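You operate a simulated robot arm through the tools that you are given. There is no shell and no other tool. Be economical: measure what you need, move in short steps, check, and stop when the job is done.

The job below is to be done with a simulated robot arm. You get a single attempt, and the scene is never put back.

Task
Dip the strainer in the jar, set the white slider to the number of floaters, then lift it out.
Fine: strainer back on the steel tray with its cherries; lid back on the jar, which stays; leave the other cherries. Set down upright: strainer.

Only the result counts: the job must be done as asked and must still hold three seconds after the hand-in. Knocking over, shifting, dropping, spilling or breaking anything else fails it. Lids that push on must go on centred and level and be pressed home; caps that screw on are set level and turned clockwise until they are tight.

Robot
A 6-joint arm with a two-finger parallel gripper, fixed in place. Base frame: the origin is at the foot of the arm, x ahead of it, y to its left, z up; the work surface is at about z = 0.8. Units: m, rad, N and s.
With the tool pointing down near the work surface it reaches from about 0.36 to 0.82 m from the base axis. Its first joint turns from -2.897 to 2.897 rad. Payload 3.91 kg.
The tool frame sits at the grasp point between the pads (the TCP): z along the fingers, y along the line on which they close. The tips reach 0.03 m beyond it. Largest opening 0.11 m; finger width 0.02, thickness 0.01; the body of the gripper, 0.048 by 0.112 m, starts 0.055 m behind the TCP.
Orientation is told as [roll, pitch, yaw] about the base's x, y, z axes, in that order, counted from this pose: with the fingers straight down and closing along the base's y, the tool's x points along the base's -x, its y along +y and its z along -z.

Tools
- The arm moves only by the tool step_arm. Its argument "deltas" is text: rows parted by semicolons, each of 7 numbers parted by spaces: the shift along the tool's x, y, z in cm, then the turn, a rotation vector about the tool's x, y, z in rad, then the gripper command, from -1 (fully open) to 1 (shut), values between in proportion. In form: x y z ax ay az gripper; .... A call has 1 to 20 rows; each row is the pose to reach, as a shift and turn from the pose commanded when the call began, along the tool's axes at that moment. Each row takes 0.2 s and may step no farther than 0.05 m and 0.15 rad from the row before; otherwise, or with a gripper value out of range, the whole call is refused. A pose out of reach is approached as far as the arm can. The call stops where the force on the tool passes 40 N (or 10 N more than at its start, if that is more) or the arm is blocked; 0.2 s more then pass. Each finger travels about 0.045 m/s and halts on what it meets, pressing with about 23 N; the grip force reading is that of the motor and also rises with nothing between the fingers. The clock runs only during rows and for 0.2 s after the last one: add rows that repeat a pose to give the fingers time. It gives the time, the measured TCP pose, the force on the tool (base axes), the opening and the grip force at its end, in the units of the frame above (readings bear some noise), with the torque about the TCP (base axes, N m) and any sound that the robot's microphone picked up.
- Cameras (640 x 400 px; columns grow to the right, rows downward): "scene" is fixed at [0.0597, -0.4926, 1.3845]; the picture's right is [0.36, 0.93, 0.00], its down [-0.91, 0.35, -0.24] and it looks along [-0.22, 0.09, 0.97] (base axes); focal length 214 px, centre (320, 200). "wrist" rides on the gripper at [0.077, 0.007, -0.114] in the tool frame; the picture's right is [-0.09, 1.00, 0.00], its down [-0.80, -0.07, -0.59] and it looks along [-0.59, -0.05, 0.80] (tool axes); focal length 270 px, centre (320, 200).
- camera(camera): a new picture of that camera. It takes no simulated time.
- slide_trunk(by): slides the trunk up (or, below 0, down) by that many m; the arm rides with it, the base frame stays. It gives what a move gives, with no picture.
- pixel_to_xyz(camera, pixels): for up to 12 pixels [column, row] of the newest picture of that camera ("zoom" is the newest enlarged one), the place [x, y, z] in the base frame of the surface seen there, good to about 0.002 m, but the place of the scene camera against the robot may be out by one fixed shift of up to 0.018 m in any direction. It takes no simulated time.
- close_up(camera, box): a new picture of the part [left, top, right, bottom] of that camera's present view, enlarged. It takes no simulated time.
- job_done(): hands the job in; it is judged then, once.

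Go step by step. Measure first, check grasps and placings, and put right what went wrong. The budget is 80 turns and 46 pictures, counting those below and the enlarged ones. Unless the task says otherwise, let go and move clear before handing in, and close with one line.

The tools are called as a command line: name --argument value ..., lists and objects as JSON in quotes. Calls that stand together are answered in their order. step_arm: Moves the arm, as the interface text tells. Its arguments: {"type":"object","properties":{"deltas":{"type":"string"}},"required":["deltas"]} The other tools are called the same way: slide_trunk (by) slides the trunk up or down; camera (camera) takes a picture; pixel_to_xyz (camera, pixels) gives the place of the surface under pixels of a picture; close_up (camera, box) takes an enlarged picture of a part of a camera's view; job_done () hands the job in.

At the start:

```text
clock: 0.0
tool_pos: [0.415, -0.2919, 1.1059]
tcp_rot: [0.0, 0.0, -0.001]
force: [-0.6, 0.1, 0.1]
ft_torque: [-0.03, -0.02, 0.0]
width: 0.1103
grasp_force: 0.1
trunk travel left (down, up): [-0.5, 0.11]
```

scene: 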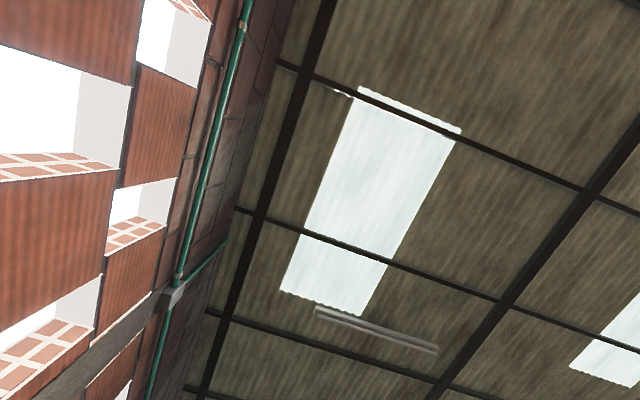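
wrist: 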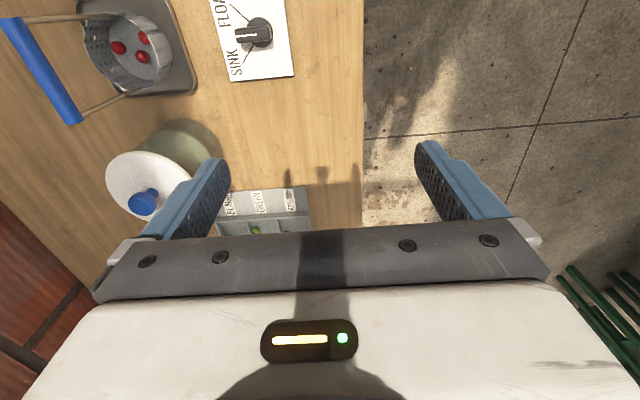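

The scene camera faces the ceiling, so only the wrist camera is useful; it shows the tray with the strainer at (130,50), a lidded jar at (160,180), a switch panel and a slider box near (265,210). I'll measure these first.

pixel_to_xyz --camera "wrist" --pixels '[[130, 60], [190, 90], [145, 200], [190, 150], [255, 35], [260, 225], [300, 60], [350, 180], [40, 70], [70, 120], [130, 170], [285, 200]]'

close_up --camera "wrist" --box '[0, 0, 360, 240]'

```text
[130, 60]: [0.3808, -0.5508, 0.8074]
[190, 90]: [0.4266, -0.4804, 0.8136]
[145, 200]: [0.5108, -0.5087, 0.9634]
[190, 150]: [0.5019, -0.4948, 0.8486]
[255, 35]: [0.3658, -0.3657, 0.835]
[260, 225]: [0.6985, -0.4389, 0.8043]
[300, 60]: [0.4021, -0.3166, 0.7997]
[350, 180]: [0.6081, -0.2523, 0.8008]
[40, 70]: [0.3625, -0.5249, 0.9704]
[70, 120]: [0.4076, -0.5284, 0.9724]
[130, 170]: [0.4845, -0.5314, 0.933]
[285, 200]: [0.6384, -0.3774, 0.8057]
```

```text
1.67 times, centred on (180, 120) of wrist
```

zoom: 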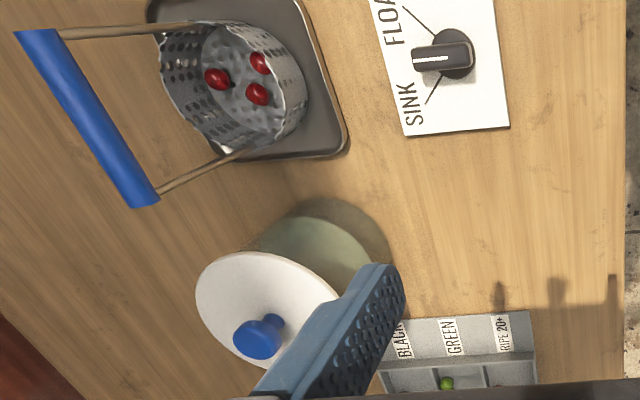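

The layout is a strainer with a blue bail bar (z≈0.97), a jar with a knobbed lid, a dial and a sorting tray. No white slider is visible yet, so I'll raise and shift for a wider view.

slide_trunk --by 0.11

step_arm --deltas "3 -5 0 0 0 0 -1; 5 -8 0 0 0 0 -1; 8 -11 0 0 0 0 -1; 10 -15 0 0 0 0 -1; 12 -19 0 0 0 0 -1; 12 -19 0 0 0 0 -1"

camera --camera "wrist"

```text
clock: 1.4
tool_pos: [0.4144, -0.2924, 1.2152]
tcp_rot: [-0.001, -0.002, 0.002]
force: [-0.4, 0.2, -0.5]
ft_torque: [0.0, 0.02, 0.03]
width: 0.1102
grasp_force: 0.1
trunk travel left (down, up): [-0.61, 0.0]
```

```text
refused: row 1 steps farther than a row can; nothing moved
```

```text
42 pictures are left
```

wrist: 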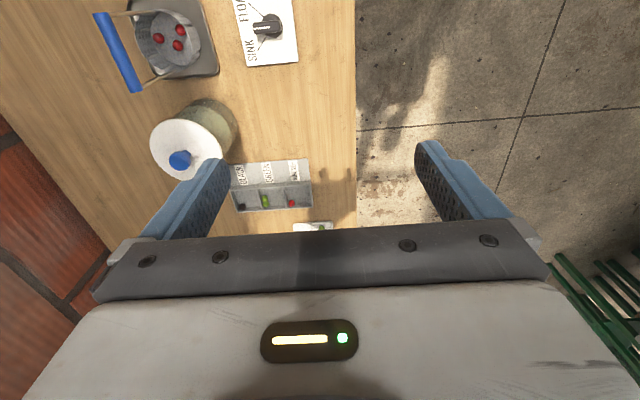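

Something white lies further out at (313,227). I'll shift sideways over the table to see it all.

step_arm --deltas "0 -4 0 0 0 0 -1; 0 -8 0 0 0 0 -1; 0 -12 0 0 0 0 -1; 0 -16 0 0 0 0 -1; -4 -16 0 0 0 0 -1; -8 -16 0 0 0 0 -1; -12 -16 0 0 0 0 -1; -12 -16 0 0 0 0 -1"

camera --camera "wrist"

```text
clock: 3.2
tool_pos: [0.5354, -0.453, 1.2161]
tcp_rot: [0.002, 0.0, 0.0]
force: [-0.1, 0.3, 0.4]
ft_torque: [-0.01, 0.01, 0.01]
width: 0.11
grasp_force: 0.0
trunk travel left (down, up): [-0.61, 0.0]
```

```text
41 pictures are left
```

wrist: 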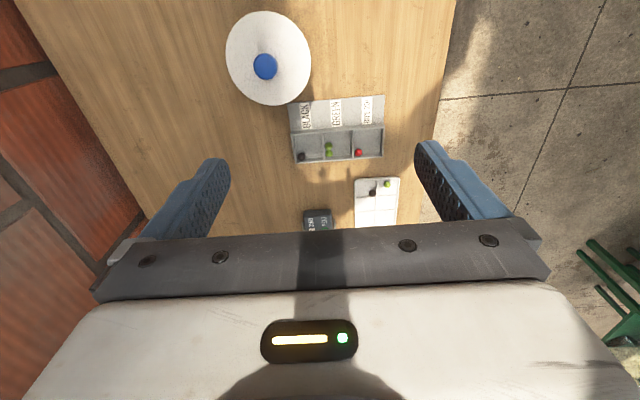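

close_up --camera "wrist" --box '[200, 0, 460, 240]'

pixel_to_xyz --camera "wrist" --pixels '[[265, 65], [265, 95], [232, 45], [305, 75], [270, 18], [360, 185], [395, 185], [375, 210], [318, 225], [308, 215], [372, 192], [388, 184]]'

```text
1.67 times, centred on (330, 120) of wrist
```

zoom: 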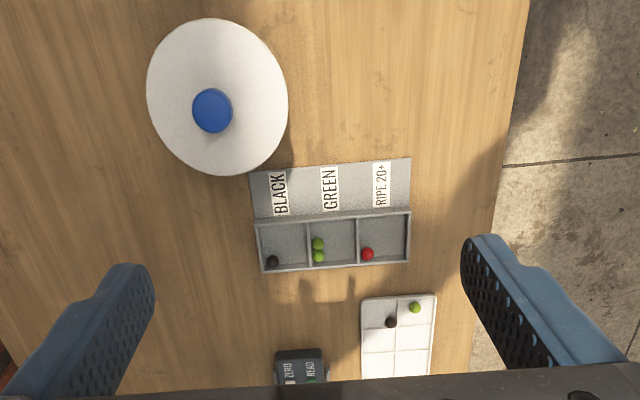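

```text
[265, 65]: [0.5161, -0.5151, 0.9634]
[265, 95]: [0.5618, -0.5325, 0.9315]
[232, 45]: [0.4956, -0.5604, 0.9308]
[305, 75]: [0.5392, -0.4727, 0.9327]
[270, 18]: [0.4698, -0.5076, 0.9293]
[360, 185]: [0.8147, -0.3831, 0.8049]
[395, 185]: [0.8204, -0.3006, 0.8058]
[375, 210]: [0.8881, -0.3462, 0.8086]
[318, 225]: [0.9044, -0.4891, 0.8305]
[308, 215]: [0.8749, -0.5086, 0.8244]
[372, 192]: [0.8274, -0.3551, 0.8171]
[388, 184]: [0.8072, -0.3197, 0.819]
```

No white slider here (only lid, sort tray, a grid tray and a meter). I'll pull back toward the base to see the near table.

step_arm --deltas "4.5 0 0 0 0 0 -1; 9 0 0 0 0 0 -1; 13.5 0 0 0 0 0 -1; 18 0 0 0 0 0 -1; 22.5 0 0 0 0 0 -1; 27 0 0 0 0 0 -1; 31.5 0 0 0 0 0 -1; 31.5 0 0 0 0 0 -1"

camera --camera "wrist"

```text
clock: 5.0
tool_pos: [0.2193, -0.4521, 1.2148]
tcp_rot: [0.0, 0.0, 0.0]
force: [0.2, 0.5, -0.1]
ft_torque: [-0.01, 0.0, 0.0]
width: 0.11
grasp_force: 0.1
trunk travel left (down, up): [-0.61, 0.0]
```

```text
39 pictures are left
```

wrist: 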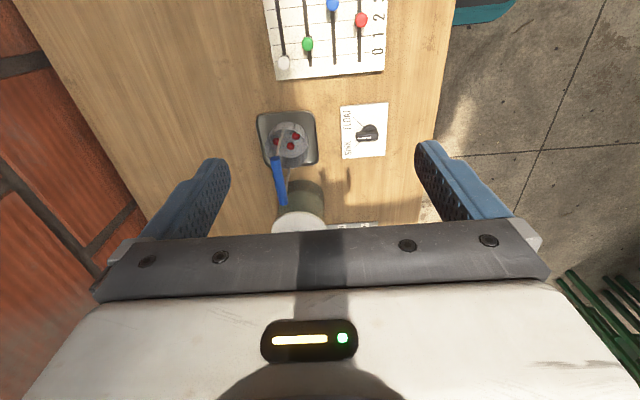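

There is the slider panel with the white slider at (284,63). I'll go back more to see all of it.

step_arm --deltas "4.5 0 0 0 0 0 -1; 9 0 0 0 0 0 -1; 13.5 0 0 0 0 0 -1; 18 0 0 0 0 0 -1; 18 0 0 0 0 0 -1"

close_up --camera "wrist" --box '[200, 0, 460, 240]'

```text
clock: 6.2
tool_pos: [0.0394, -0.4514, 1.2164]
tcp_rot: [-0.001, -0.001, 0.0]
force: [0.9, 0.4, 0.2]
ft_torque: [-0.01, 0.05, -0.01]
width: 0.1101
grasp_force: 0.0
trunk travel left (down, up): [-0.61, 0.0]
```

```text
1.67 times, centred on (330, 120) of wrist
```

zoom: 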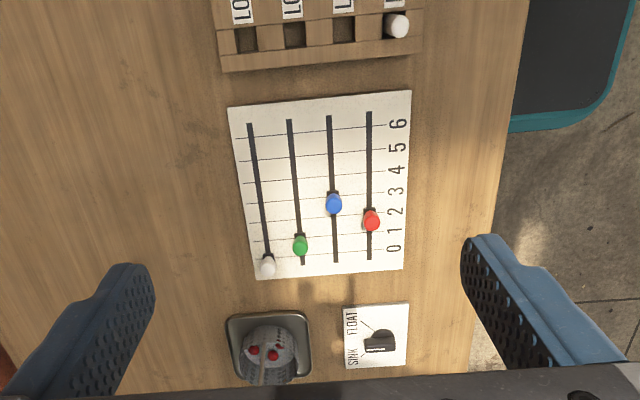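

White slider sits at 0 (zoom 268,268); scale 0–6 goes toward the base. Measuring the panel.

pixel_to_xyz --camera "zoom" --pixels '[[268, 268], [265, 262], [250, 125], [262, 240], [300, 245], [334, 203], [372, 220], [240, 270], [389, 236], [380, 122], [262, 205], [400, 270]]'

pixel_to_xyz --camera "zoom" --pixels '[[255, 241], [238, 137], [253, 223], [386, 140], [388, 160], [388, 178], [388, 196], [388, 215], [388, 233], [388, 253], [256, 257], [244, 158]]'

close_up --camera "wrist" --box '[280, 35, 380, 175]'

```text
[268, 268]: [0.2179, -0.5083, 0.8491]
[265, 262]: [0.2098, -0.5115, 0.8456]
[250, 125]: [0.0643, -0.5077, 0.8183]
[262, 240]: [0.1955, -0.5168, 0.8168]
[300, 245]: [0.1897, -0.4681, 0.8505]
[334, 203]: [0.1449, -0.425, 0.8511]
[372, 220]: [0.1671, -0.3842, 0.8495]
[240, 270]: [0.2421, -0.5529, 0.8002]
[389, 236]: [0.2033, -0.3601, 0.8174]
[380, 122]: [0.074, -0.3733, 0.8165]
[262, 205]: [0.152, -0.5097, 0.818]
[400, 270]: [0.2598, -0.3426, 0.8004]
```

```text
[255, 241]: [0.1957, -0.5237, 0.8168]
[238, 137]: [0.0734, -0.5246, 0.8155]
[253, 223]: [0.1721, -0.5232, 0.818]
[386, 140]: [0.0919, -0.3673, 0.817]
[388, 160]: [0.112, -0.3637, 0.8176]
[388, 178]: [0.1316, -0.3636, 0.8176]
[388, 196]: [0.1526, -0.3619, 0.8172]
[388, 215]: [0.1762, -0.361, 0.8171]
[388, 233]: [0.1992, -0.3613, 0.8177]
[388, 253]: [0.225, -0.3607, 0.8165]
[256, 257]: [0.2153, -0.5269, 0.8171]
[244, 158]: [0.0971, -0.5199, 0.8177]
```

```text
2.86 times, centred on (330, 105) of wrist
```

zoom: 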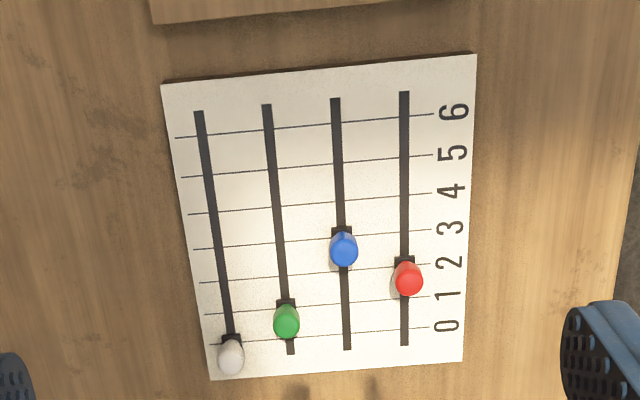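

Measuring tick crossings next to the white slot, the slider carriage, and its knob.

pixel_to_xyz --camera "zoom" --pixels '[[190, 136], [196, 175], [202, 211], [207, 247], [212, 281], [216, 313], [220, 344], [231, 338], [232, 357], [225, 357], [232, 372], [240, 357]]'

pixel_to_xyz --camera "zoom" --pixels '[[287, 322], [286, 303], [344, 249], [342, 231], [406, 278], [404, 261], [199, 120], [226, 318], [213, 217], [424, 115], [424, 298], [424, 328]]'

```text
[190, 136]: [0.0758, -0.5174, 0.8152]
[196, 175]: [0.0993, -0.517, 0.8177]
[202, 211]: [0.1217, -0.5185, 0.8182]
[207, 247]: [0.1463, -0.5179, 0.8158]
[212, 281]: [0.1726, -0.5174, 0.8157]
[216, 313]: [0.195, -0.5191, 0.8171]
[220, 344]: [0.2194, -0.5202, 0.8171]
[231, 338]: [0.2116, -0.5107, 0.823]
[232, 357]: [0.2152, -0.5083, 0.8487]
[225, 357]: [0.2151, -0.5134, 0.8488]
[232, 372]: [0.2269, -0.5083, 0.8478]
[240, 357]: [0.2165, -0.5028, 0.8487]
```

```text
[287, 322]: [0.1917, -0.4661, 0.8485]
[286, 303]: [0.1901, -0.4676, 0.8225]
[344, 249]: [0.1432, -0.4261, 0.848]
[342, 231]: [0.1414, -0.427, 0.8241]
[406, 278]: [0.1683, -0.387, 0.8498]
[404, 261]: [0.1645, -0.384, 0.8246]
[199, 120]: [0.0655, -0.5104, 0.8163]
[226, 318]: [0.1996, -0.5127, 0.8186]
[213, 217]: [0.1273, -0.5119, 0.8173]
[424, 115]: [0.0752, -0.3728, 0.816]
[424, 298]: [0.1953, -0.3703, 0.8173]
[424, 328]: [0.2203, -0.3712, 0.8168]
```

Ticks: value k lies at x = 0.220 − 0.024·k, slot at y ≈ −0.511. Now get a closer look at strainer and jar.

step_arm --deltas "-4 -2 0 0 0 0 -1; -8 -4 3 0 0 0 -1; -10 -6 7 0 0 0 -1; -10 -6 7 0 0 0 -1"

close_up --camera "wrist" --box '[220, 60, 420, 240]'

```text
refused: row 2 steps farther than a row can; nothing moved
```

```text
2.22 times, centred on (320, 150) of wrist
```

zoom: 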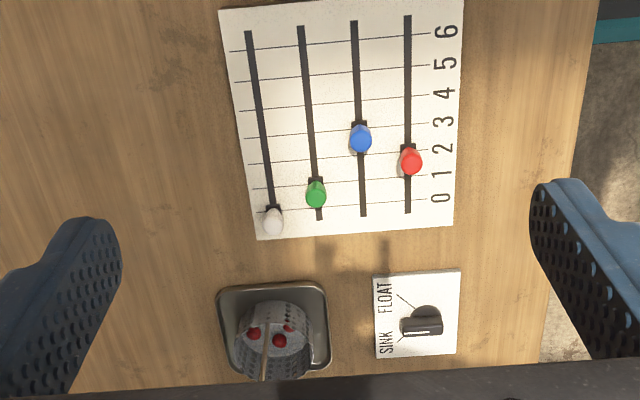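

step_arm --deltas "-4 -2 0 0 0 0 -1; -8 -3 2 0 0 0 -1; -10 -4 5 0 0 0 -1; -10 -5 7 0 0 0 -1; -10 -5 7 0 0 0 -1"

close_up --camera "wrist" --box '[200, 0, 520, 240]'

```text
clock: 7.4
tool_pos: [0.1402, -0.502, 1.1458]
tcp_rot: [0.0, -0.001, 0.001]
force: [-0.1, 0.5, 1.1]
ft_torque: [-0.03, -0.01, 0.0]
width: 0.11
grasp_force: 0.0
trunk travel left (down, up): [-0.61, 0.0]
```

```text
1.67 times, centred on (360, 120) of wrist
```

zoom: 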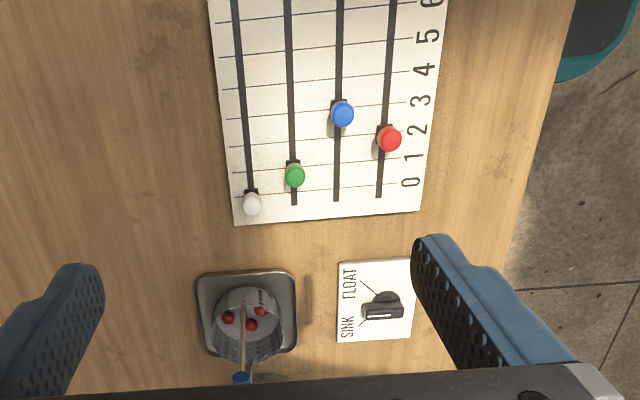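

pixel_to_xyz --camera "zoom" --pixels '[[240, 378], [242, 340], [246, 292], [213, 320], [283, 320], [250, 300], [230, 318], [198, 280], [294, 275], [295, 345], [215, 352], [245, 310]]'

step_arm --deltas "-4 3 0 0 0 0 -1; -8 6 0 0 0 0 -1; -12 9 0 0 0 0 -1; -14 12 0 0 0 0 -1; -14 15 0 0 0 0 -1; -14 15 0 0 0 0 -1"

close_up --camera "wrist" --box '[100, 0, 420, 230]'

```text
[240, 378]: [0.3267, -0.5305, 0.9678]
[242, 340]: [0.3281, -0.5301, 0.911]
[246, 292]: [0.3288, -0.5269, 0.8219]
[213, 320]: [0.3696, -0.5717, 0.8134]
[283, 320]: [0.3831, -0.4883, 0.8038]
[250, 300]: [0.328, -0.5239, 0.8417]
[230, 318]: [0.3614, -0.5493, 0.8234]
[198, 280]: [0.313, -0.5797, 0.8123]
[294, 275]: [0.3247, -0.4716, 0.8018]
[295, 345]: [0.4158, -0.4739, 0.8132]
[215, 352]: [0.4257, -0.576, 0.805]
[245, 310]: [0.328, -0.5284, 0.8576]
```

```text
clock: 8.8
tool_pos: [0.2807, -0.3514, 1.1472]
tcp_rot: [-0.001, 0.0, -0.002]
force: [0.0, -0.2, 0.2]
ft_torque: [0.04, 0.01, 0.0]
width: 0.1101
grasp_force: 0.1
trunk travel left (down, up): [-0.61, 0.0]
```

```text
1.74 times, centred on (260, 115) of wrist
```

zoom: 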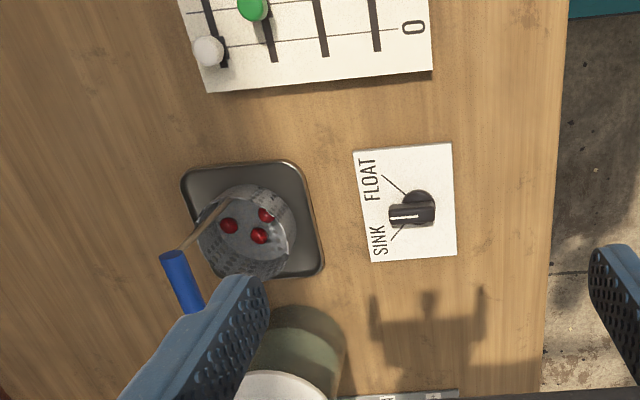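

Strainer centre ≈ (0.370, −0.528), bar along x at z ≈ 0.968. Next move above the lid knob at (0.516, −0.515).

step_arm --deltas "-4 -2 1 0 0 0 -1; -8 -4 2 0 0 0 -1; -12 -6 3 0 0 0 -1; -16 -8 4 0 0 0 -1; -20 -10 5 0 0 0 -1; -22 -13.5 6 0 0 0 -1; -23.5 -16.4 8 0 0 0 -1; -23.5 -16.4 8 0 0 0 -1"

camera --camera "wrist"

```text
clock: 10.6
tool_pos: [0.5147, -0.516, 1.0653]
tcp_rot: [0.0, 0.0, 0.0]
force: [0.0, 0.0, 0.3]
ft_torque: [-0.02, -0.01, 0.0]
width: 0.1099
grasp_force: 0.2
trunk travel left (down, up): [-0.61, 0.0]
```

```text
33 pictures are left
```

wrist: 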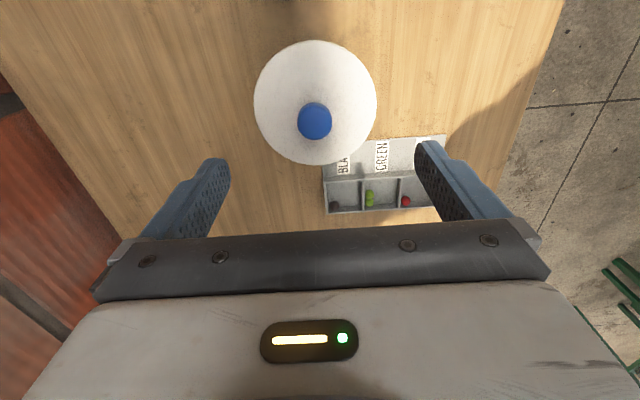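

pixel_to_xyz --camera "wrist" --pixels '[[315, 120], [300, 120], [331, 120], [315, 105], [315, 137], [256, 100], [375, 100], [315, 43], [315, 163], [270, 100], [360, 100], [345, 175]]'

```text
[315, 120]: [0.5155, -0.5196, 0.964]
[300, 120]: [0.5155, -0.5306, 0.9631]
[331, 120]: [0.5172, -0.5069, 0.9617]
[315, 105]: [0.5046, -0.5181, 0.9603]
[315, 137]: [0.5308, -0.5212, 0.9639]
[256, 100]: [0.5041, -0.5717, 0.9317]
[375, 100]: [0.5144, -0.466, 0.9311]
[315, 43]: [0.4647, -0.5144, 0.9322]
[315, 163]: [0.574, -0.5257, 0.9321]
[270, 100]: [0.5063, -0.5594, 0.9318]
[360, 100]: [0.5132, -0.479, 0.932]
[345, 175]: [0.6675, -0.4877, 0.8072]
```

Lid/knob centre is (0.518, −0.519), lid top 0.932, knob top 0.964. Descend to z≈0.968 and close on the knob.

step_arm --deltas "-0.3 -0.3 4 0 0 0 -1; -0.3 -0.3 7 0 0 0 -1; -0.3 -0.3 9.7 0 0 0 -1; -0.3 -0.3 9.7 0 0 0 -0.5; -0.3 -0.3 9.7 0 0 0 0; -0.3 -0.3 9.7 0 0 0 0.5; -0.3 -0.3 9.7 0 0 0 1; -0.3 -0.3 9.7 0 0 0 1; -0.3 -0.3 9.7 0 0 0 1; -0.3 -0.3 9.7 0 0 0 1"

```text
clock: 12.8
tool_pos: [0.5186, -0.5178, 0.9672]
tcp_rot: [0.0, 0.0, -0.001]
force: [0.5, 0.6, 0.0]
ft_torque: [0.02, -0.02, -0.02]
width: 0.0285
grasp_force: 23.1
trunk travel left (down, up): [-0.61, 0.0]
```

The knob is gripped (width 0.0285). Lift a little and watch the force.

step_arm --deltas "0 0 -0.3 0 0 0 1; 0 0 -0.6 0 0 0 1; 0 0 -0.6 0 0 0 1"

camera --camera "wrist"

```text
clock: 13.6
tool_pos: [0.5173, -0.5186, 0.9752]
tcp_rot: [0.0, 0.0, 0.0]
force: [-0.5, -0.1, -0.7]
ft_torque: [0.0, -0.03, 0.0]
width: 0.0286
grasp_force: 22.7
trunk travel left (down, up): [-0.61, 0.0]
```

```text
32 pictures are left
```

wrist: 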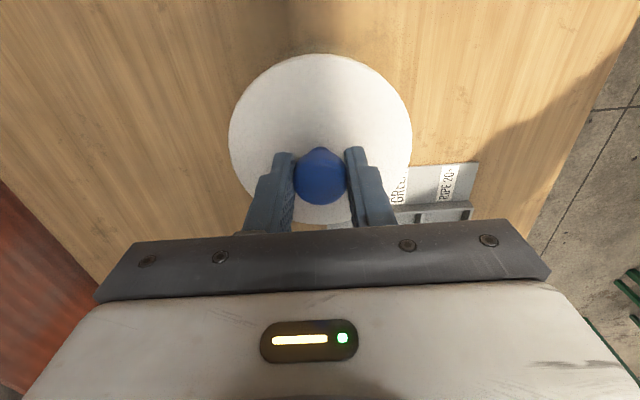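

The lid comes off freely (only −0.7 N). Raise it, and carry to the free spot around (0.495, −0.345).

step_arm --deltas "0 0 -4 0 0 0 1; 0 0 -8 0 0 0 1; 0.5 4.5 -8 0 0 0 1; 1 9 -8 0 0 0 1; 1.5 13.5 -8 0 0 0 1; 2.3 17.3 -8 0 0 0 1; 2.3 17.3 -4 0 0 0 1; 2.3 17.3 0 0 0 0 1; 2.3 17.3 4 0 0 0 1; 2.3 17.3 8 0 0 0 1; 2.3 17.3 10 0 0 0 1; 2.3 17.3 10 0 0 0 1"

camera --camera "wrist"

```text
clock: 16.2
tool_pos: [0.4964, -0.3455, 0.8749]
tcp_rot: [0.0, -0.001, 0.0]
force: [0.3, 0.6, -0.5]
ft_torque: [0.0, -0.02, 0.0]
width: 0.0282
grasp_force: 23.2
trunk travel left (down, up): [-0.61, 0.0]
```

```text
31 pictures are left
```

wrist: 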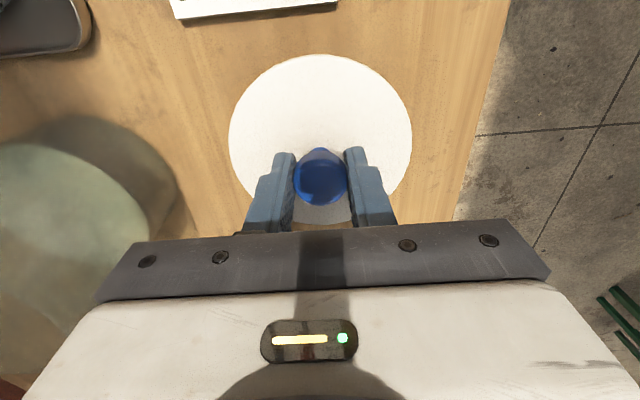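

The spot is clear. Lower in small steps until contact shows.

step_arm --deltas "0 0 0.5 0 0 0 1; 0 0 1 0 0 0 1; 0 0 1.5 0 0 0 1; 0 0 1.5 0 0 0 1"

```text
clock: 17.2
tool_pos: [0.4949, -0.346, 0.8596]
tcp_rot: [-0.001, 0.0, 0.0]
force: [-0.2, 0.2, 0.1]
ft_torque: [0.01, -0.01, 0.02]
width: 0.0284
grasp_force: 22.9
trunk travel left (down, up): [-0.61, 0.0]
```

step_arm --deltas "0 0 0.3 0 0 0 1; 0 0 0.6 0 0 0 1; 0 0 0.6 0 0 0 1"

pixel_to_xyz --camera "wrist" --pixels '[[410, 135], [425, 135], [440, 160]]'

```text
clock: 18.0
tool_pos: [0.4948, -0.3451, 0.8536]
tcp_rot: [0.0, 0.001, 0.0]
force: [0.2, -0.2, -0.1]
ft_torque: [0.04, 0.0, 0.01]
width: 0.0285
grasp_force: 22.6
trunk travel left (down, up): [-0.61, 0.0]
```

```text
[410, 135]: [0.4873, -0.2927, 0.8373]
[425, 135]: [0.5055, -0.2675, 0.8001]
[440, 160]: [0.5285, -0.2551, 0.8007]
```

step_arm --deltas "0 0 0.2 0 0 0 1; 0 0 0.4 0 0 0 1; 0 0 0.4 0 0 0 1"

```text
clock: 18.8
tool_pos: [0.4961, -0.3445, 0.8496]
tcp_rot: [0.0, 0.0, 0.002]
force: [-0.7, 0.6, 5.4]
ft_torque: [0.0, 0.01, -0.05]
width: 0.0285
grasp_force: 22.9
trunk travel left (down, up): [-0.61, 0.0]
```

Contact (5.4 N). Release and rise, then view the jar and strainer.

step_arm --deltas "0 0 -0.1 0 0 0 0.3; 0 0 -0.1 0 0 0 -0.4; 0 0 -0.1 0 0 0 -1; 0 0 -0.1 0 0 0 -1; 0 0 -0.1 0 0 0 -1; 0 0 -4 0 0 0 -1; 0 0 -8 0 0 0 -1; 0 0 -12 0 0 0 -1; 0 0 -16 0 0 0 -1; 0 0 -20 0 0 0 -1"

step_arm --deltas "0.5 -3.5 -1 0 0 0 -1; 1 -7 -1 0 0 0 -1; 1.5 -10.5 -1 0 0 0 -1; 2 -14 -1 0 0 0 -1; 2.5 -17 -1 0 0 0 -1; 2.5 -17 -1 0 0 0 -1"

camera --camera "wrist"

```text
clock: 21.0
tool_pos: [0.4933, -0.3444, 1.0491]
tcp_rot: [0.0, 0.001, 0.0]
force: [0.1, -1.0, 0.6]
ft_torque: [0.01, 0.0, 0.03]
width: 0.1101
grasp_force: 0.1
trunk travel left (down, up): [-0.61, 0.0]
```

```text
clock: 22.4
tool_pos: [0.4695, -0.5156, 1.0599]
tcp_rot: [0.001, 0.0, 0.0]
force: [-0.1, 0.2, -0.2]
ft_torque: [0.03, 0.01, 0.01]
width: 0.1099
grasp_force: 0.0
trunk travel left (down, up): [-0.61, 0.0]
```

```text
30 pictures are left
```

wrist: 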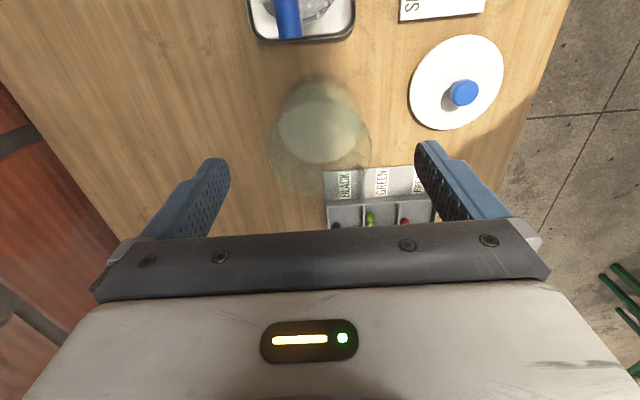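

close_up --camera "wrist" --box '[240, 60, 400, 200]'

```text
2.86 times, centred on (320, 130) of wrist
```

zoom: 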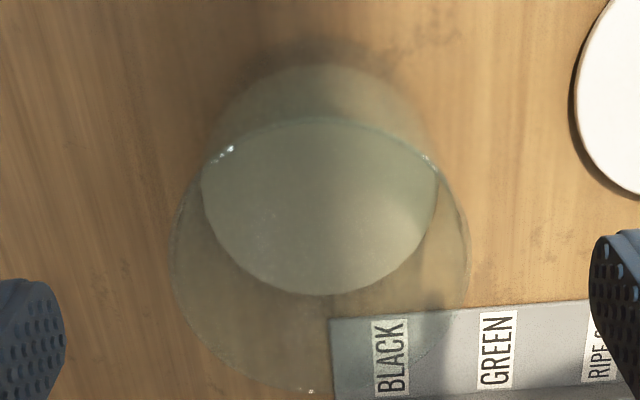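

The jar is glass with a liquid surface at zoom (320,210) and a rim ellipse spanning (172–468, 118–392). Measuring.

pixel_to_xyz --camera "zoom" --pixels '[[320, 210], [210, 190], [430, 190], [320, 290], [310, 391], [173, 260], [467, 260], [225, 152], [428, 160], [320, 121], [320, 80], [470, 255]]'

pixel_to_xyz --camera "wrist" --pixels '[[288, 30], [278, 10], [299, 10], [287, 38], [463, 92], [411, 85], [503, 75], [465, 36], [448, 128], [255, 38], [352, 32], [310, 15]]'

```text
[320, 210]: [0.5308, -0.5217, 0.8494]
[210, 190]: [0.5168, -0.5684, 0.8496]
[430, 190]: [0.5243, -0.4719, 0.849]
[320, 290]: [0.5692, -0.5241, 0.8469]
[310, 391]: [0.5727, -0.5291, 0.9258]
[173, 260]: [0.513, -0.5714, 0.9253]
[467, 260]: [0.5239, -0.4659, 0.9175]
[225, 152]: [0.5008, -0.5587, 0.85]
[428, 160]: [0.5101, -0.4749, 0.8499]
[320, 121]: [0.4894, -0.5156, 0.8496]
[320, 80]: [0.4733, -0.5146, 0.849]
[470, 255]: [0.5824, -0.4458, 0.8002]
```

```text
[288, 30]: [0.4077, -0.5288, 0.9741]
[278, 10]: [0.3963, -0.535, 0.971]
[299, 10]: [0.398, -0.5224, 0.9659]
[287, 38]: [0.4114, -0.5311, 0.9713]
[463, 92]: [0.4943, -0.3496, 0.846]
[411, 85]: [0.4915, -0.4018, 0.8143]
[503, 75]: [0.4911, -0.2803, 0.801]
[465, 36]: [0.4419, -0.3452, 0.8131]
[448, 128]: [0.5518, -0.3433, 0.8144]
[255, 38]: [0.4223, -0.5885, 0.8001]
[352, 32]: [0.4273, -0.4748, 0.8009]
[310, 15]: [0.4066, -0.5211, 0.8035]
```

Jar: inner radius ≈ 0.048, rim z 0.925, liquid z 0.849, centre (0.519, −0.519). Strainer radius ≈ 0.042, so it should fit. Go to the strainer bar at (0.370, −0.529, 0.966) and grip.

step_arm --deltas "4.5 -0.6 0 0 0 0 -1; 9 -1.3 0 0 0 0 -1; 9.95 -1.35 0 0 0 0 -1; 9.95 -1.35 0 0 0 0 -1"

camera --camera "wrist"

```text
clock: 23.4
tool_pos: [0.3703, -0.5295, 1.0593]
tcp_rot: [-0.001, -0.001, 0.0]
force: [0.3, 0.5, 0.2]
ft_torque: [0.0, 0.0, 0.01]
width: 0.1099
grasp_force: 0.1
trunk travel left (down, up): [-0.61, 0.0]
```

```text
28 pictures are left
```

wrist: 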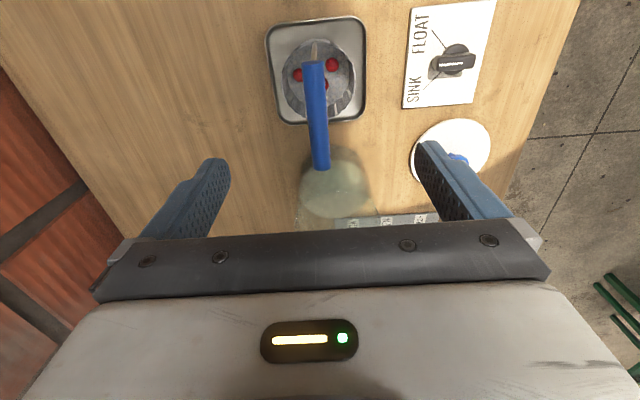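

pixel_to_xyz --camera "wrist" --pixels '[[312, 65], [316, 115], [322, 165], [283, 80], [353, 80], [318, 114], [315, 40], [297, 115], [340, 113], [305, 65], [320, 65], [332, 64]]'

close_up --camera "wrist" --box '[260, 10, 380, 135]'

```text
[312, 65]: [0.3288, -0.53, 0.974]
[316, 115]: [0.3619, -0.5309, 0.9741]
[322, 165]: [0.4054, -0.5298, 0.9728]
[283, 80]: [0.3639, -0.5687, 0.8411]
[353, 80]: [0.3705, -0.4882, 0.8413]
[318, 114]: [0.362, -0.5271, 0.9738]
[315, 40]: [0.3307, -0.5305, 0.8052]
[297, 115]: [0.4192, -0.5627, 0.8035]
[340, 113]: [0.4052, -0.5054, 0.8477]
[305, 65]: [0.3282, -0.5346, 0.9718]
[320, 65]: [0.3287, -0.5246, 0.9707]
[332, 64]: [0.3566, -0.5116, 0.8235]
```

```text
3.20 times, centred on (320, 72) of wrist
```

zoom: 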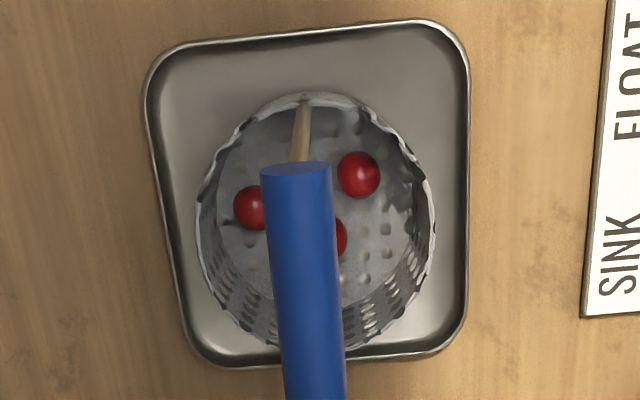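

The bar (x 0.326–0.412, y −0.530, top 0.974) is under the tool. Descend to z 0.966 and grip, then lift slightly.

step_arm --deltas "0.1 0 4 0 0 0 -1; 0.1 0 8 0 0 0 -1; 0.1 0 9.3 0 0 0 -1; 0.1 0 9.3 0 0 0 -0.5; 0.1 0 9.3 0 0 0 0; 0.1 0 9.3 0 0 0 0.5; 0.1 0 9.3 0 0 0 1; 0.1 0 9.3 0 0 0 1; 0.1 0 9.3 0 0 0 1; 0.1 0 9.3 0 0 0 1; 0.1 0 9.3 0 0 0 1"

step_arm --deltas "0 0 -0.5 0 0 0 1; 0 0 -1 0 0 0 1; 0 0 -1.5 0 0 0 1; 0 0 -1.5 0 0 0 1"

camera --camera "wrist"

```text
clock: 25.8
tool_pos: [0.3689, -0.5292, 0.9671]
tcp_rot: [0.0, -0.001, -0.001]
force: [1.1, 0.1, 0.2]
ft_torque: [0.03, -0.01, -0.02]
width: 0.0153
grasp_force: 22.7
trunk travel left (down, up): [-0.61, 0.0]
```

```text
clock: 26.8
tool_pos: [0.3695, -0.5295, 0.9813]
tcp_rot: [0.001, 0.0, 0.0]
force: [-0.1, 0.1, -2.3]
ft_torque: [0.0, 0.03, -0.02]
width: 0.0153
grasp_force: 23.4
trunk travel left (down, up): [-0.61, 0.0]
```

```text
26 pictures are left
```

wrist: 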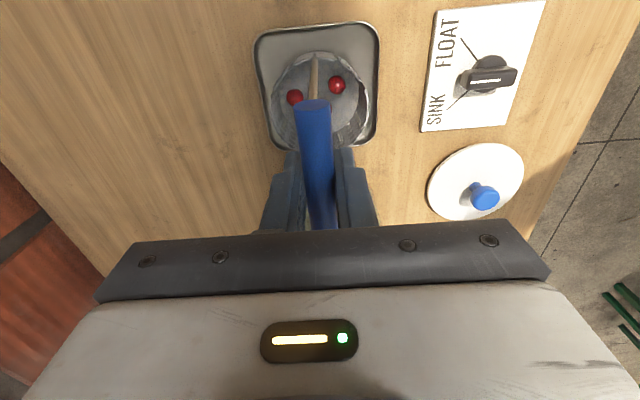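

Strainer is lifted level (2.3 N). Raise to ~1.125 to clear the rim and carry gently over the jar.

step_arm --deltas "0 0 -2 0 0 0 1; 0 0 -4 0 0 0 1; 0 0 -6 0 0 0 1; 0 0 -8 0 0 0 1; 0 0 -10 0 0 0 1; 0 0 -12 0 0 0 1; 0 0 -14.4 0 0 0 1; -1 0 -14.4 0 0 0 1; -3 0.2 -14.4 0 0 0 1; -5 0.3 -14.4 0 0 0 1; -7 0.4 -14.4 0 0 0 1; -9 0.6 -14.4 0 0 0 1; -11 0.7 -14.4 0 0 0 1; -13 0.8 -14.4 0 0 0 1; -14.3 0.9 -14.4 0 0 0 1; -15 1 -14.4 0 0 0 1; -15 1 -14.4 0 0 0 1; -15 1 -14.4 0 0 0 1; -15 1 -14.4 0 0 0 1"

camera --camera "wrist"

```text
clock: 30.8
tool_pos: [0.5202, -0.5197, 1.1249]
tcp_rot: [0.001, -0.001, 0.001]
force: [-0.3, -0.4, -2.0]
ft_torque: [-0.02, -0.03, 0.0]
width: 0.0153
grasp_force: 23.2
trunk travel left (down, up): [-0.61, 0.0]
```

```text
25 pictures are left
```

wrist: 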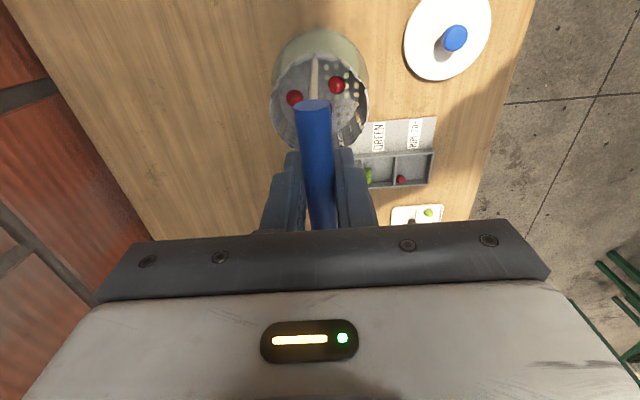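

Check the basket edges against the jar centre before lowering.

close_up --camera "wrist" --box '[250, 20, 400, 160]'

pixel_to_xyz --camera "zoom" --pixels '[[222, 180], [420, 180], [228, 240], [410, 245], [320, 95], [265, 110], [380, 110], [235, 150], [405, 150], [320, 40], [245, 60], [395, 60]]'

```text
2.86 times, centred on (325, 90) of wrist
```

zoom: 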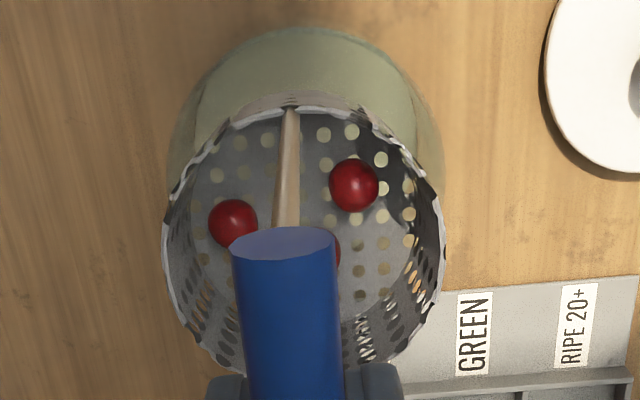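

```text
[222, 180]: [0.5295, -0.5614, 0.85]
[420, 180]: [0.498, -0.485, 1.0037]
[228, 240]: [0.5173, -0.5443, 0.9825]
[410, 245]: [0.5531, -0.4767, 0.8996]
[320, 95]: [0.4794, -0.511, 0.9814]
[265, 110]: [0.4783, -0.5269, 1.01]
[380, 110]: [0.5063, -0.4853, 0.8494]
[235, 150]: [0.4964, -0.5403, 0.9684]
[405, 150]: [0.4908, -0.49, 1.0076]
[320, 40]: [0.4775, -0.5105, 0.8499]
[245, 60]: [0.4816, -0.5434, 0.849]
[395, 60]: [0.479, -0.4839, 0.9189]
```

pixel_to_xyz --camera "zoom" --pixels '[[165, 235], [168, 215], [443, 240], [440, 220], [166, 255], [441, 260], [300, 106], [170, 280], [435, 290], [200, 345], [400, 350], [445, 250]]'

```text
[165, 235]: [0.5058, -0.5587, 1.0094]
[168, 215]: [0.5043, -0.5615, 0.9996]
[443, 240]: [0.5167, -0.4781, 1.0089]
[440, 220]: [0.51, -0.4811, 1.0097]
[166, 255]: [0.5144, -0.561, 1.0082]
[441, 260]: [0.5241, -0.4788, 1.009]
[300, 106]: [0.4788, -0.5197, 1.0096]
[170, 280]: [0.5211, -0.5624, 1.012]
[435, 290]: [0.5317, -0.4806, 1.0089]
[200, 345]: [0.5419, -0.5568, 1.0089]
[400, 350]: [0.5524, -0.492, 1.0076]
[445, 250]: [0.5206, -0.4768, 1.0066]
```

Basket centre is (0.5208, −0.5197), r 0.0425; shift −1.5 mm in x and lower into the jar mouth.

step_arm --deltas "0.15 0.05 -0 0 0 0 1; 0.15 0.05 1.5 0 0 0 1; 0.15 0.05 3 0 0 0 1; 0.15 0.05 4.5 0 0 0 1; 0.15 0.05 6 0 0 0 1; 0.15 0.05 7 0 0 0 1; 0.15 0.05 7 0 0 0 1"

close_up --camera "wrist" --box '[240, 20, 400, 160]'

```text
clock: 32.4
tool_pos: [0.5183, -0.5195, 1.0554]
tcp_rot: [-0.002, -0.001, 0.0]
force: [0.4, 0.3, -1.9]
ft_torque: [0.0, 0.01, -0.01]
width: 0.0151
grasp_force: 22.9
trunk travel left (down, up): [-0.61, 0.0]
```

```text
2.86 times, centred on (320, 90) of wrist
```

zoom: 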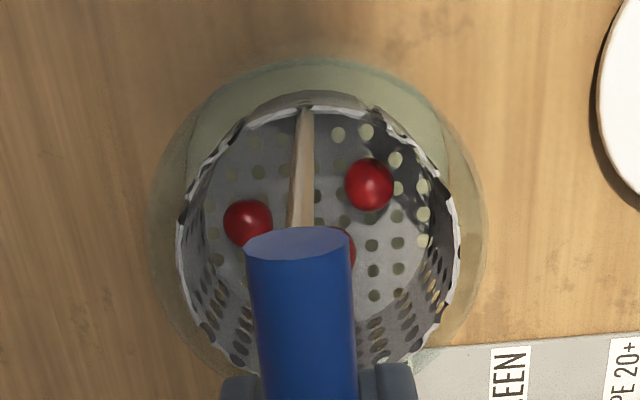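

It is inside the mouth without contact. Keep lowering slowly into the liquid.

step_arm --deltas "0 0 1 0 0 0 1; 0 0 2 0 0 0 1; 0 0 3 0 0 0 1; 0 0 4 0 0 0 1; 0 0 4.7 0 0 0 1; 0 0 5.4 0 0 0 1; 0 0 6.1 0 0 0 1; 0 0 6.8 0 0 0 1; 0 0 7.5 0 0 0 1; 0 0 7.5 0 0 0 1"

close_up --camera "wrist" --box '[240, 20, 400, 160]'

```text
clock: 34.6
tool_pos: [0.5181, -0.5198, 0.9815]
tcp_rot: [0.001, 0.0, 0.0]
force: [0.5, -0.2, -1.9]
ft_torque: [0.01, -0.06, -0.01]
width: 0.015
grasp_force: 23.0
trunk travel left (down, up): [-0.61, 0.0]
```

```text
2.86 times, centred on (320, 90) of wrist
```

zoom: 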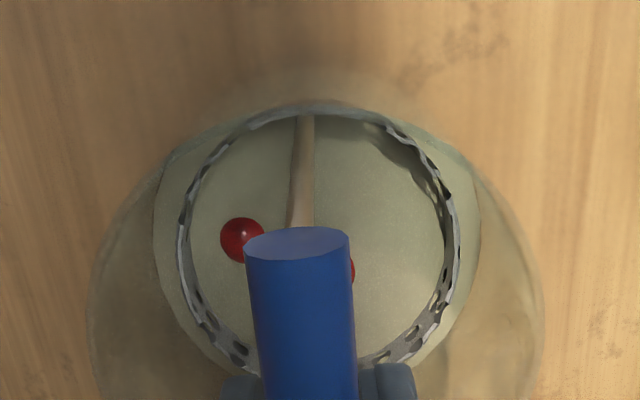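

Two cherries float (zoom 240,240 and 350,270); the third has vanished below. Lower gently to find the jar floor so the strainer can stand.

step_arm --deltas "0 0 0.3 0 0 0 1; 0 0 0.6 0 0 0 1; 0 0 0.6 0 0 0 1"

```text
clock: 35.4
tool_pos: [0.5186, -0.5186, 0.9747]
tcp_rot: [0.001, 0.001, 0.001]
force: [0.0, -0.2, -2.0]
ft_torque: [-0.03, 0.02, 0.01]
width: 0.0153
grasp_force: 23.6
trunk travel left (down, up): [-0.61, 0.0]
```

step_arm --deltas "0 0 0.2 0 0 0 1; 0 0 0.4 0 0 0 1; 0 0 0.4 0 0 0 1"

```text
clock: 36.2
tool_pos: [0.5184, -0.5188, 0.9708]
tcp_rot: [-0.002, 0.0, 0.0]
force: [0.2, -0.5, -1.5]
ft_torque: [-0.01, 0.0, -0.02]
width: 0.0154
grasp_force: 22.7
trunk travel left (down, up): [-0.61, 0.0]
```

step_arm --deltas "0 0 0.15 0 0 0 1; 0 0 0.3 0 0 0 1; 0 0 0.3 0 0 0 1"

close_up --camera "wrist" --box '[240, 20, 400, 160]'

```text
clock: 37.0
tool_pos: [0.5182, -0.5192, 0.9678]
tcp_rot: [0.001, -0.001, 0.001]
force: [0.1, 0.1, -1.4]
ft_torque: [-0.01, 0.0, 0.0]
width: 0.0155
grasp_force: 23.0
trunk travel left (down, up): [-0.61, 0.0]
```

```text
2.86 times, centred on (320, 90) of wrist
```

zoom: 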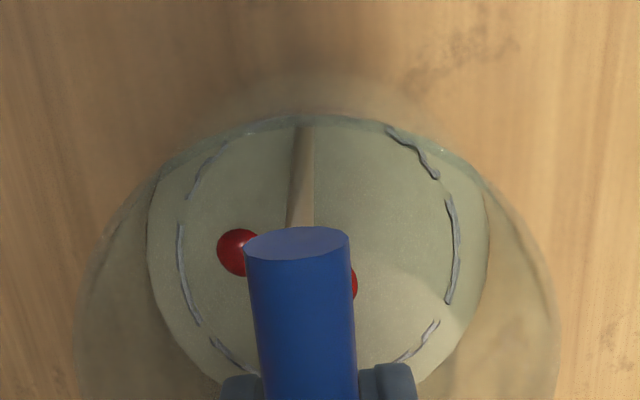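

The rim is only just above the surface, so check heights before going further.

pixel_to_xyz --camera "zoom" --pixels '[[455, 250], [181, 260], [410, 150], [210, 170], [350, 180], [230, 200], [237, 240], [354, 280], [465, 250], [165, 250], [300, 135], [420, 340]]'

step_arm --deltas "0 0 0.1 0 0 0 1; 0 0 0.1 0 0 0 1; 0 0 0.1 0 0 0 1"

```text
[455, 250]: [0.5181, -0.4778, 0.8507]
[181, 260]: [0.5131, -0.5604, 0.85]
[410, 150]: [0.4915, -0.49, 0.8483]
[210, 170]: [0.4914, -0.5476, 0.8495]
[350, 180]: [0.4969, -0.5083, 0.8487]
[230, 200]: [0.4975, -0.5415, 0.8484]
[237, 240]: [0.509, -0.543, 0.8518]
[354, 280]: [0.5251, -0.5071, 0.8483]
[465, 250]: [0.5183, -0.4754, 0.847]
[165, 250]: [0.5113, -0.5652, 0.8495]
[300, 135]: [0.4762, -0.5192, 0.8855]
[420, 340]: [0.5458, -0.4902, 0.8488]
```

```text
clock: 37.8
tool_pos: [0.519, -0.5188, 0.9666]
tcp_rot: [0.0, 0.0, 0.001]
force: [-0.5, 0.6, 0.5]
ft_torque: [-0.02, -0.03, -0.05]
width: 0.0154
grasp_force: 22.9
trunk travel left (down, up): [-0.61, 0.0]
```

Floor contact (force −1.4 → +0.5 N) with the rim at/just above the liquid. Release gently and rise, then inspect floaters.

step_arm --deltas "0 0 0 0 0 0 0.7; 0 0 0 0 0 0 0.5; 0 0 0 0 0 0 0.3; 0 0 0 0 0 0 0.3; 0 0 0 0 0 0 0.3; 0 0 -2 0 0 0 0.3; 0 0 -5 0 0 0 0.3; 0 0 -9 0 0 0 0.3; 0 0 -13 0 0 0 0.3; 0 0 -13 0 0 0 0.3"

step_arm --deltas "3 3 0 0 0 0 -1; 6 6 0 0 0 0 -1; 9 9 0 0 0 0 -1; 11 10 0 0 0 0 -1; 11 10 0 0 0 0 -1"

camera --camera "wrist"

```text
clock: 40.0
tool_pos: [0.5181, -0.5193, 1.0975]
tcp_rot: [0.0, -0.002, 0.0]
force: [0.6, 0.2, -0.3]
ft_torque: [-0.01, -0.01, -0.01]
width: 0.0384
grasp_force: 0.0
trunk travel left (down, up): [-0.61, 0.0]
```

```text
clock: 41.2
tool_pos: [0.4084, -0.4187, 1.0961]
tcp_rot: [-0.001, 0.0, -0.001]
force: [0.4, -0.6, 0.9]
ft_torque: [0.01, 0.03, -0.03]
width: 0.1099
grasp_force: 0.1
trunk travel left (down, up): [-0.61, 0.0]
```

```text
20 pictures are left
```

wrist: 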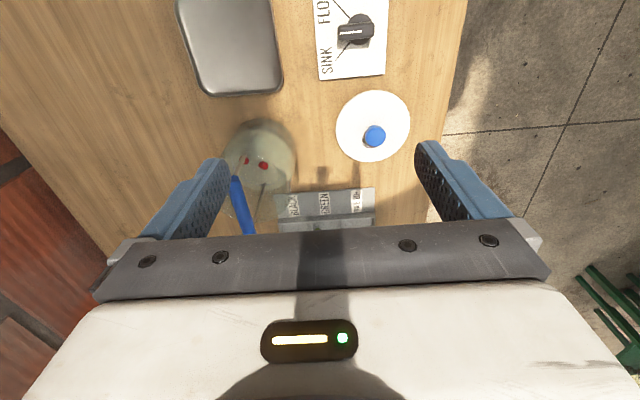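

close_up --camera "wrist" --box '[215, 110, 315, 210]'

```text
4.00 times, centred on (265, 160) of wrist
```

zoom: 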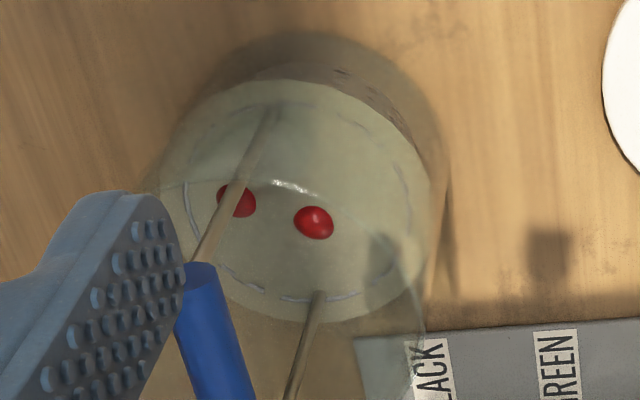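

Exactly two floaters, one sank → slider goes to 2 (x ≈ 0.171). Move above the white slider knob.

step_arm --deltas "4 -2 0 0 0 0 -1; 8 -4 0 0 0 0 -1; 12 -6 0 0 0 0 -1; 16 -8 2 0 0 0 -1; 18.9 -9 5 0 0 0 0; 18.9 -9 9 0 0 0 0; 18.9 -9 13 0 0 0 0; 18.9 -9 15 0 0 0 0; 18.9 -9 15 0 0 0 0"

camera --camera "wrist"

```text
clock: 43.2
tool_pos: [0.2182, -0.5092, 0.9473]
tcp_rot: [0.0, 0.0, -0.001]
force: [-0.7, -0.6, -0.8]
ft_torque: [-0.01, -0.01, 0.03]
width: 0.0552
grasp_force: 0.1
trunk travel left (down, up): [-0.61, 0.0]
```

```text
18 pictures are left
```

wrist: 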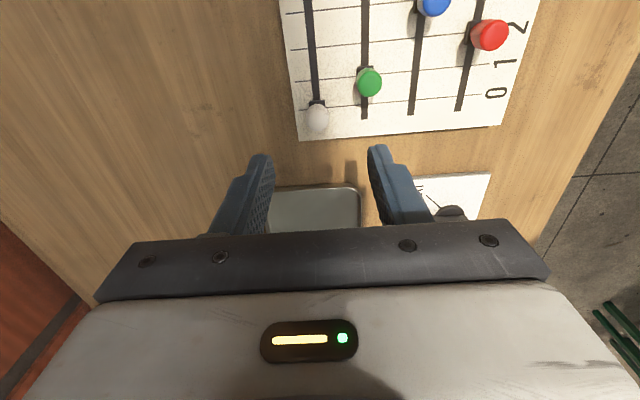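

pixel_to_xyz --camera "wrist" --pixels '[[318, 113], [309, 115], [327, 116], [318, 107], [318, 120], [317, 102], [302, 110], [298, 78], [295, 46], [335, 107], [330, 75], [327, 44]]'

```text
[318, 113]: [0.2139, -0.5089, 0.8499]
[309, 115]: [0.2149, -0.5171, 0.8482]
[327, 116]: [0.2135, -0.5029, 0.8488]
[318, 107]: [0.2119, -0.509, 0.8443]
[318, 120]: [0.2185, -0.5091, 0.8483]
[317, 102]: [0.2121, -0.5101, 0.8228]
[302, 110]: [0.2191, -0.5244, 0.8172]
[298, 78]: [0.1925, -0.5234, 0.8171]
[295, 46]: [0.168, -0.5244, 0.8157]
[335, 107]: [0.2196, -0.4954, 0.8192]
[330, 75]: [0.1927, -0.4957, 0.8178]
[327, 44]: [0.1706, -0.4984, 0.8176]
```

Knob centre (0.2195, −0.5095). Descend with a 0.038 opening, close, without touching the panel.

step_arm --deltas "-0.1 0 3 0 0 0 0.3; -0.1 0 6 0 0 0 0.3; -0.1 0 8.9 0 0 0 0.3; -0.1 0 8.9 0 0 0 0.3; -0.1 0 8.9 0 0 0 0.6; -0.1 0 8.9 0 0 0 1; -0.1 0 8.9 0 0 0 1; -0.1 0 8.9 0 0 0 1; -0.1 0 8.9 0 0 0 1"

```text
clock: 45.2
tool_pos: [0.2208, -0.5111, 0.8574]
tcp_rot: [-0.003, -0.003, -0.001]
force: [-0.6, -17.8, 1.6]
ft_torque: [-0.4, -0.01, 0.01]
width: 0.0176
grasp_force: 44.9
trunk travel left (down, up): [-0.61, 0.0]
```

Gripped, but a −17.8 N side load says the knob sits slightly toward −y. Adjust y by −2 mm.

step_arm --deltas "0 -0.1 0 0 0 0 1; 0 -0.15 0 0 0 0 1; 0 -0.15 0 0 0 0 1"

```text
clock: 46.0
tool_pos: [0.2201, -0.5119, 0.8568]
tcp_rot: [0.002, 0.0, 0.0]
force: [-0.9, -14.6, 5.7]
ft_torque: [-0.26, 0.05, -0.01]
width: 0.0173
grasp_force: 44.6
trunk travel left (down, up): [-0.61, 0.0]
```

Open a little, recentre at y −0.5125 and 1 mm higher, then close again.

step_arm --deltas "0 0 0 0 0 0 0.5; 0 0 0 0 0 0 0.3; 0 0 -0.2 0 0 0 0.3; 0 0 -0.2 0 0 0 0.3"

close_up --camera "wrist" --box '[240, 80, 400, 240]'

```text
clock: 47.0
tool_pos: [0.2201, -0.5088, 0.859]
tcp_rot: [0.001, -0.001, -0.001]
force: [-0.8, 0.4, 0.2]
ft_torque: [-0.02, 0.0, 0.0]
width: 0.0386
grasp_force: 0.1
trunk travel left (down, up): [-0.61, 0.0]
```

```text
2.50 times, centred on (320, 160) of wrist
```

zoom: 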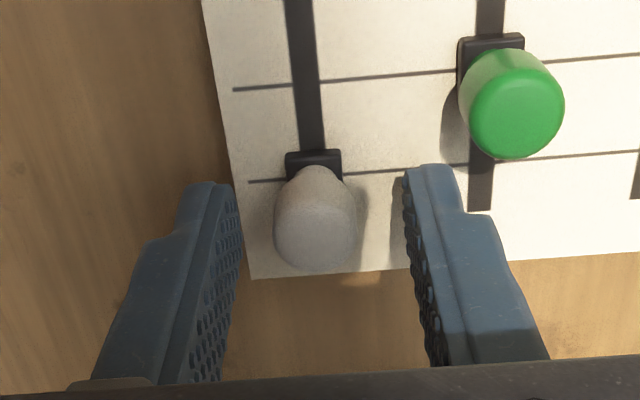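

The knob is ~1.5 mm left of the finger mid-line; shift −2 mm in y and close.

step_arm --deltas "0 -0.2 0 0 0 0 0.3; 0 -0.2 0 0 0 0 0.3; 0 -0.2 0 0 0 0 0.6; 0 -0.2 0 0 0 0 0.75; 0 -0.2 0 0 0 0 1; 0 -0.2 0 0 0 0 1; 0 -0.2 0 0 0 0 1"

```text
clock: 48.6
tool_pos: [0.2191, -0.5117, 0.8593]
tcp_rot: [0.001, 0.001, 0.0]
force: [0.2, 9.1, -2.5]
ft_torque: [0.19, 0.02, 0.02]
width: 0.0172
grasp_force: 44.8
trunk travel left (down, up): [-0.61, 0.0]
```

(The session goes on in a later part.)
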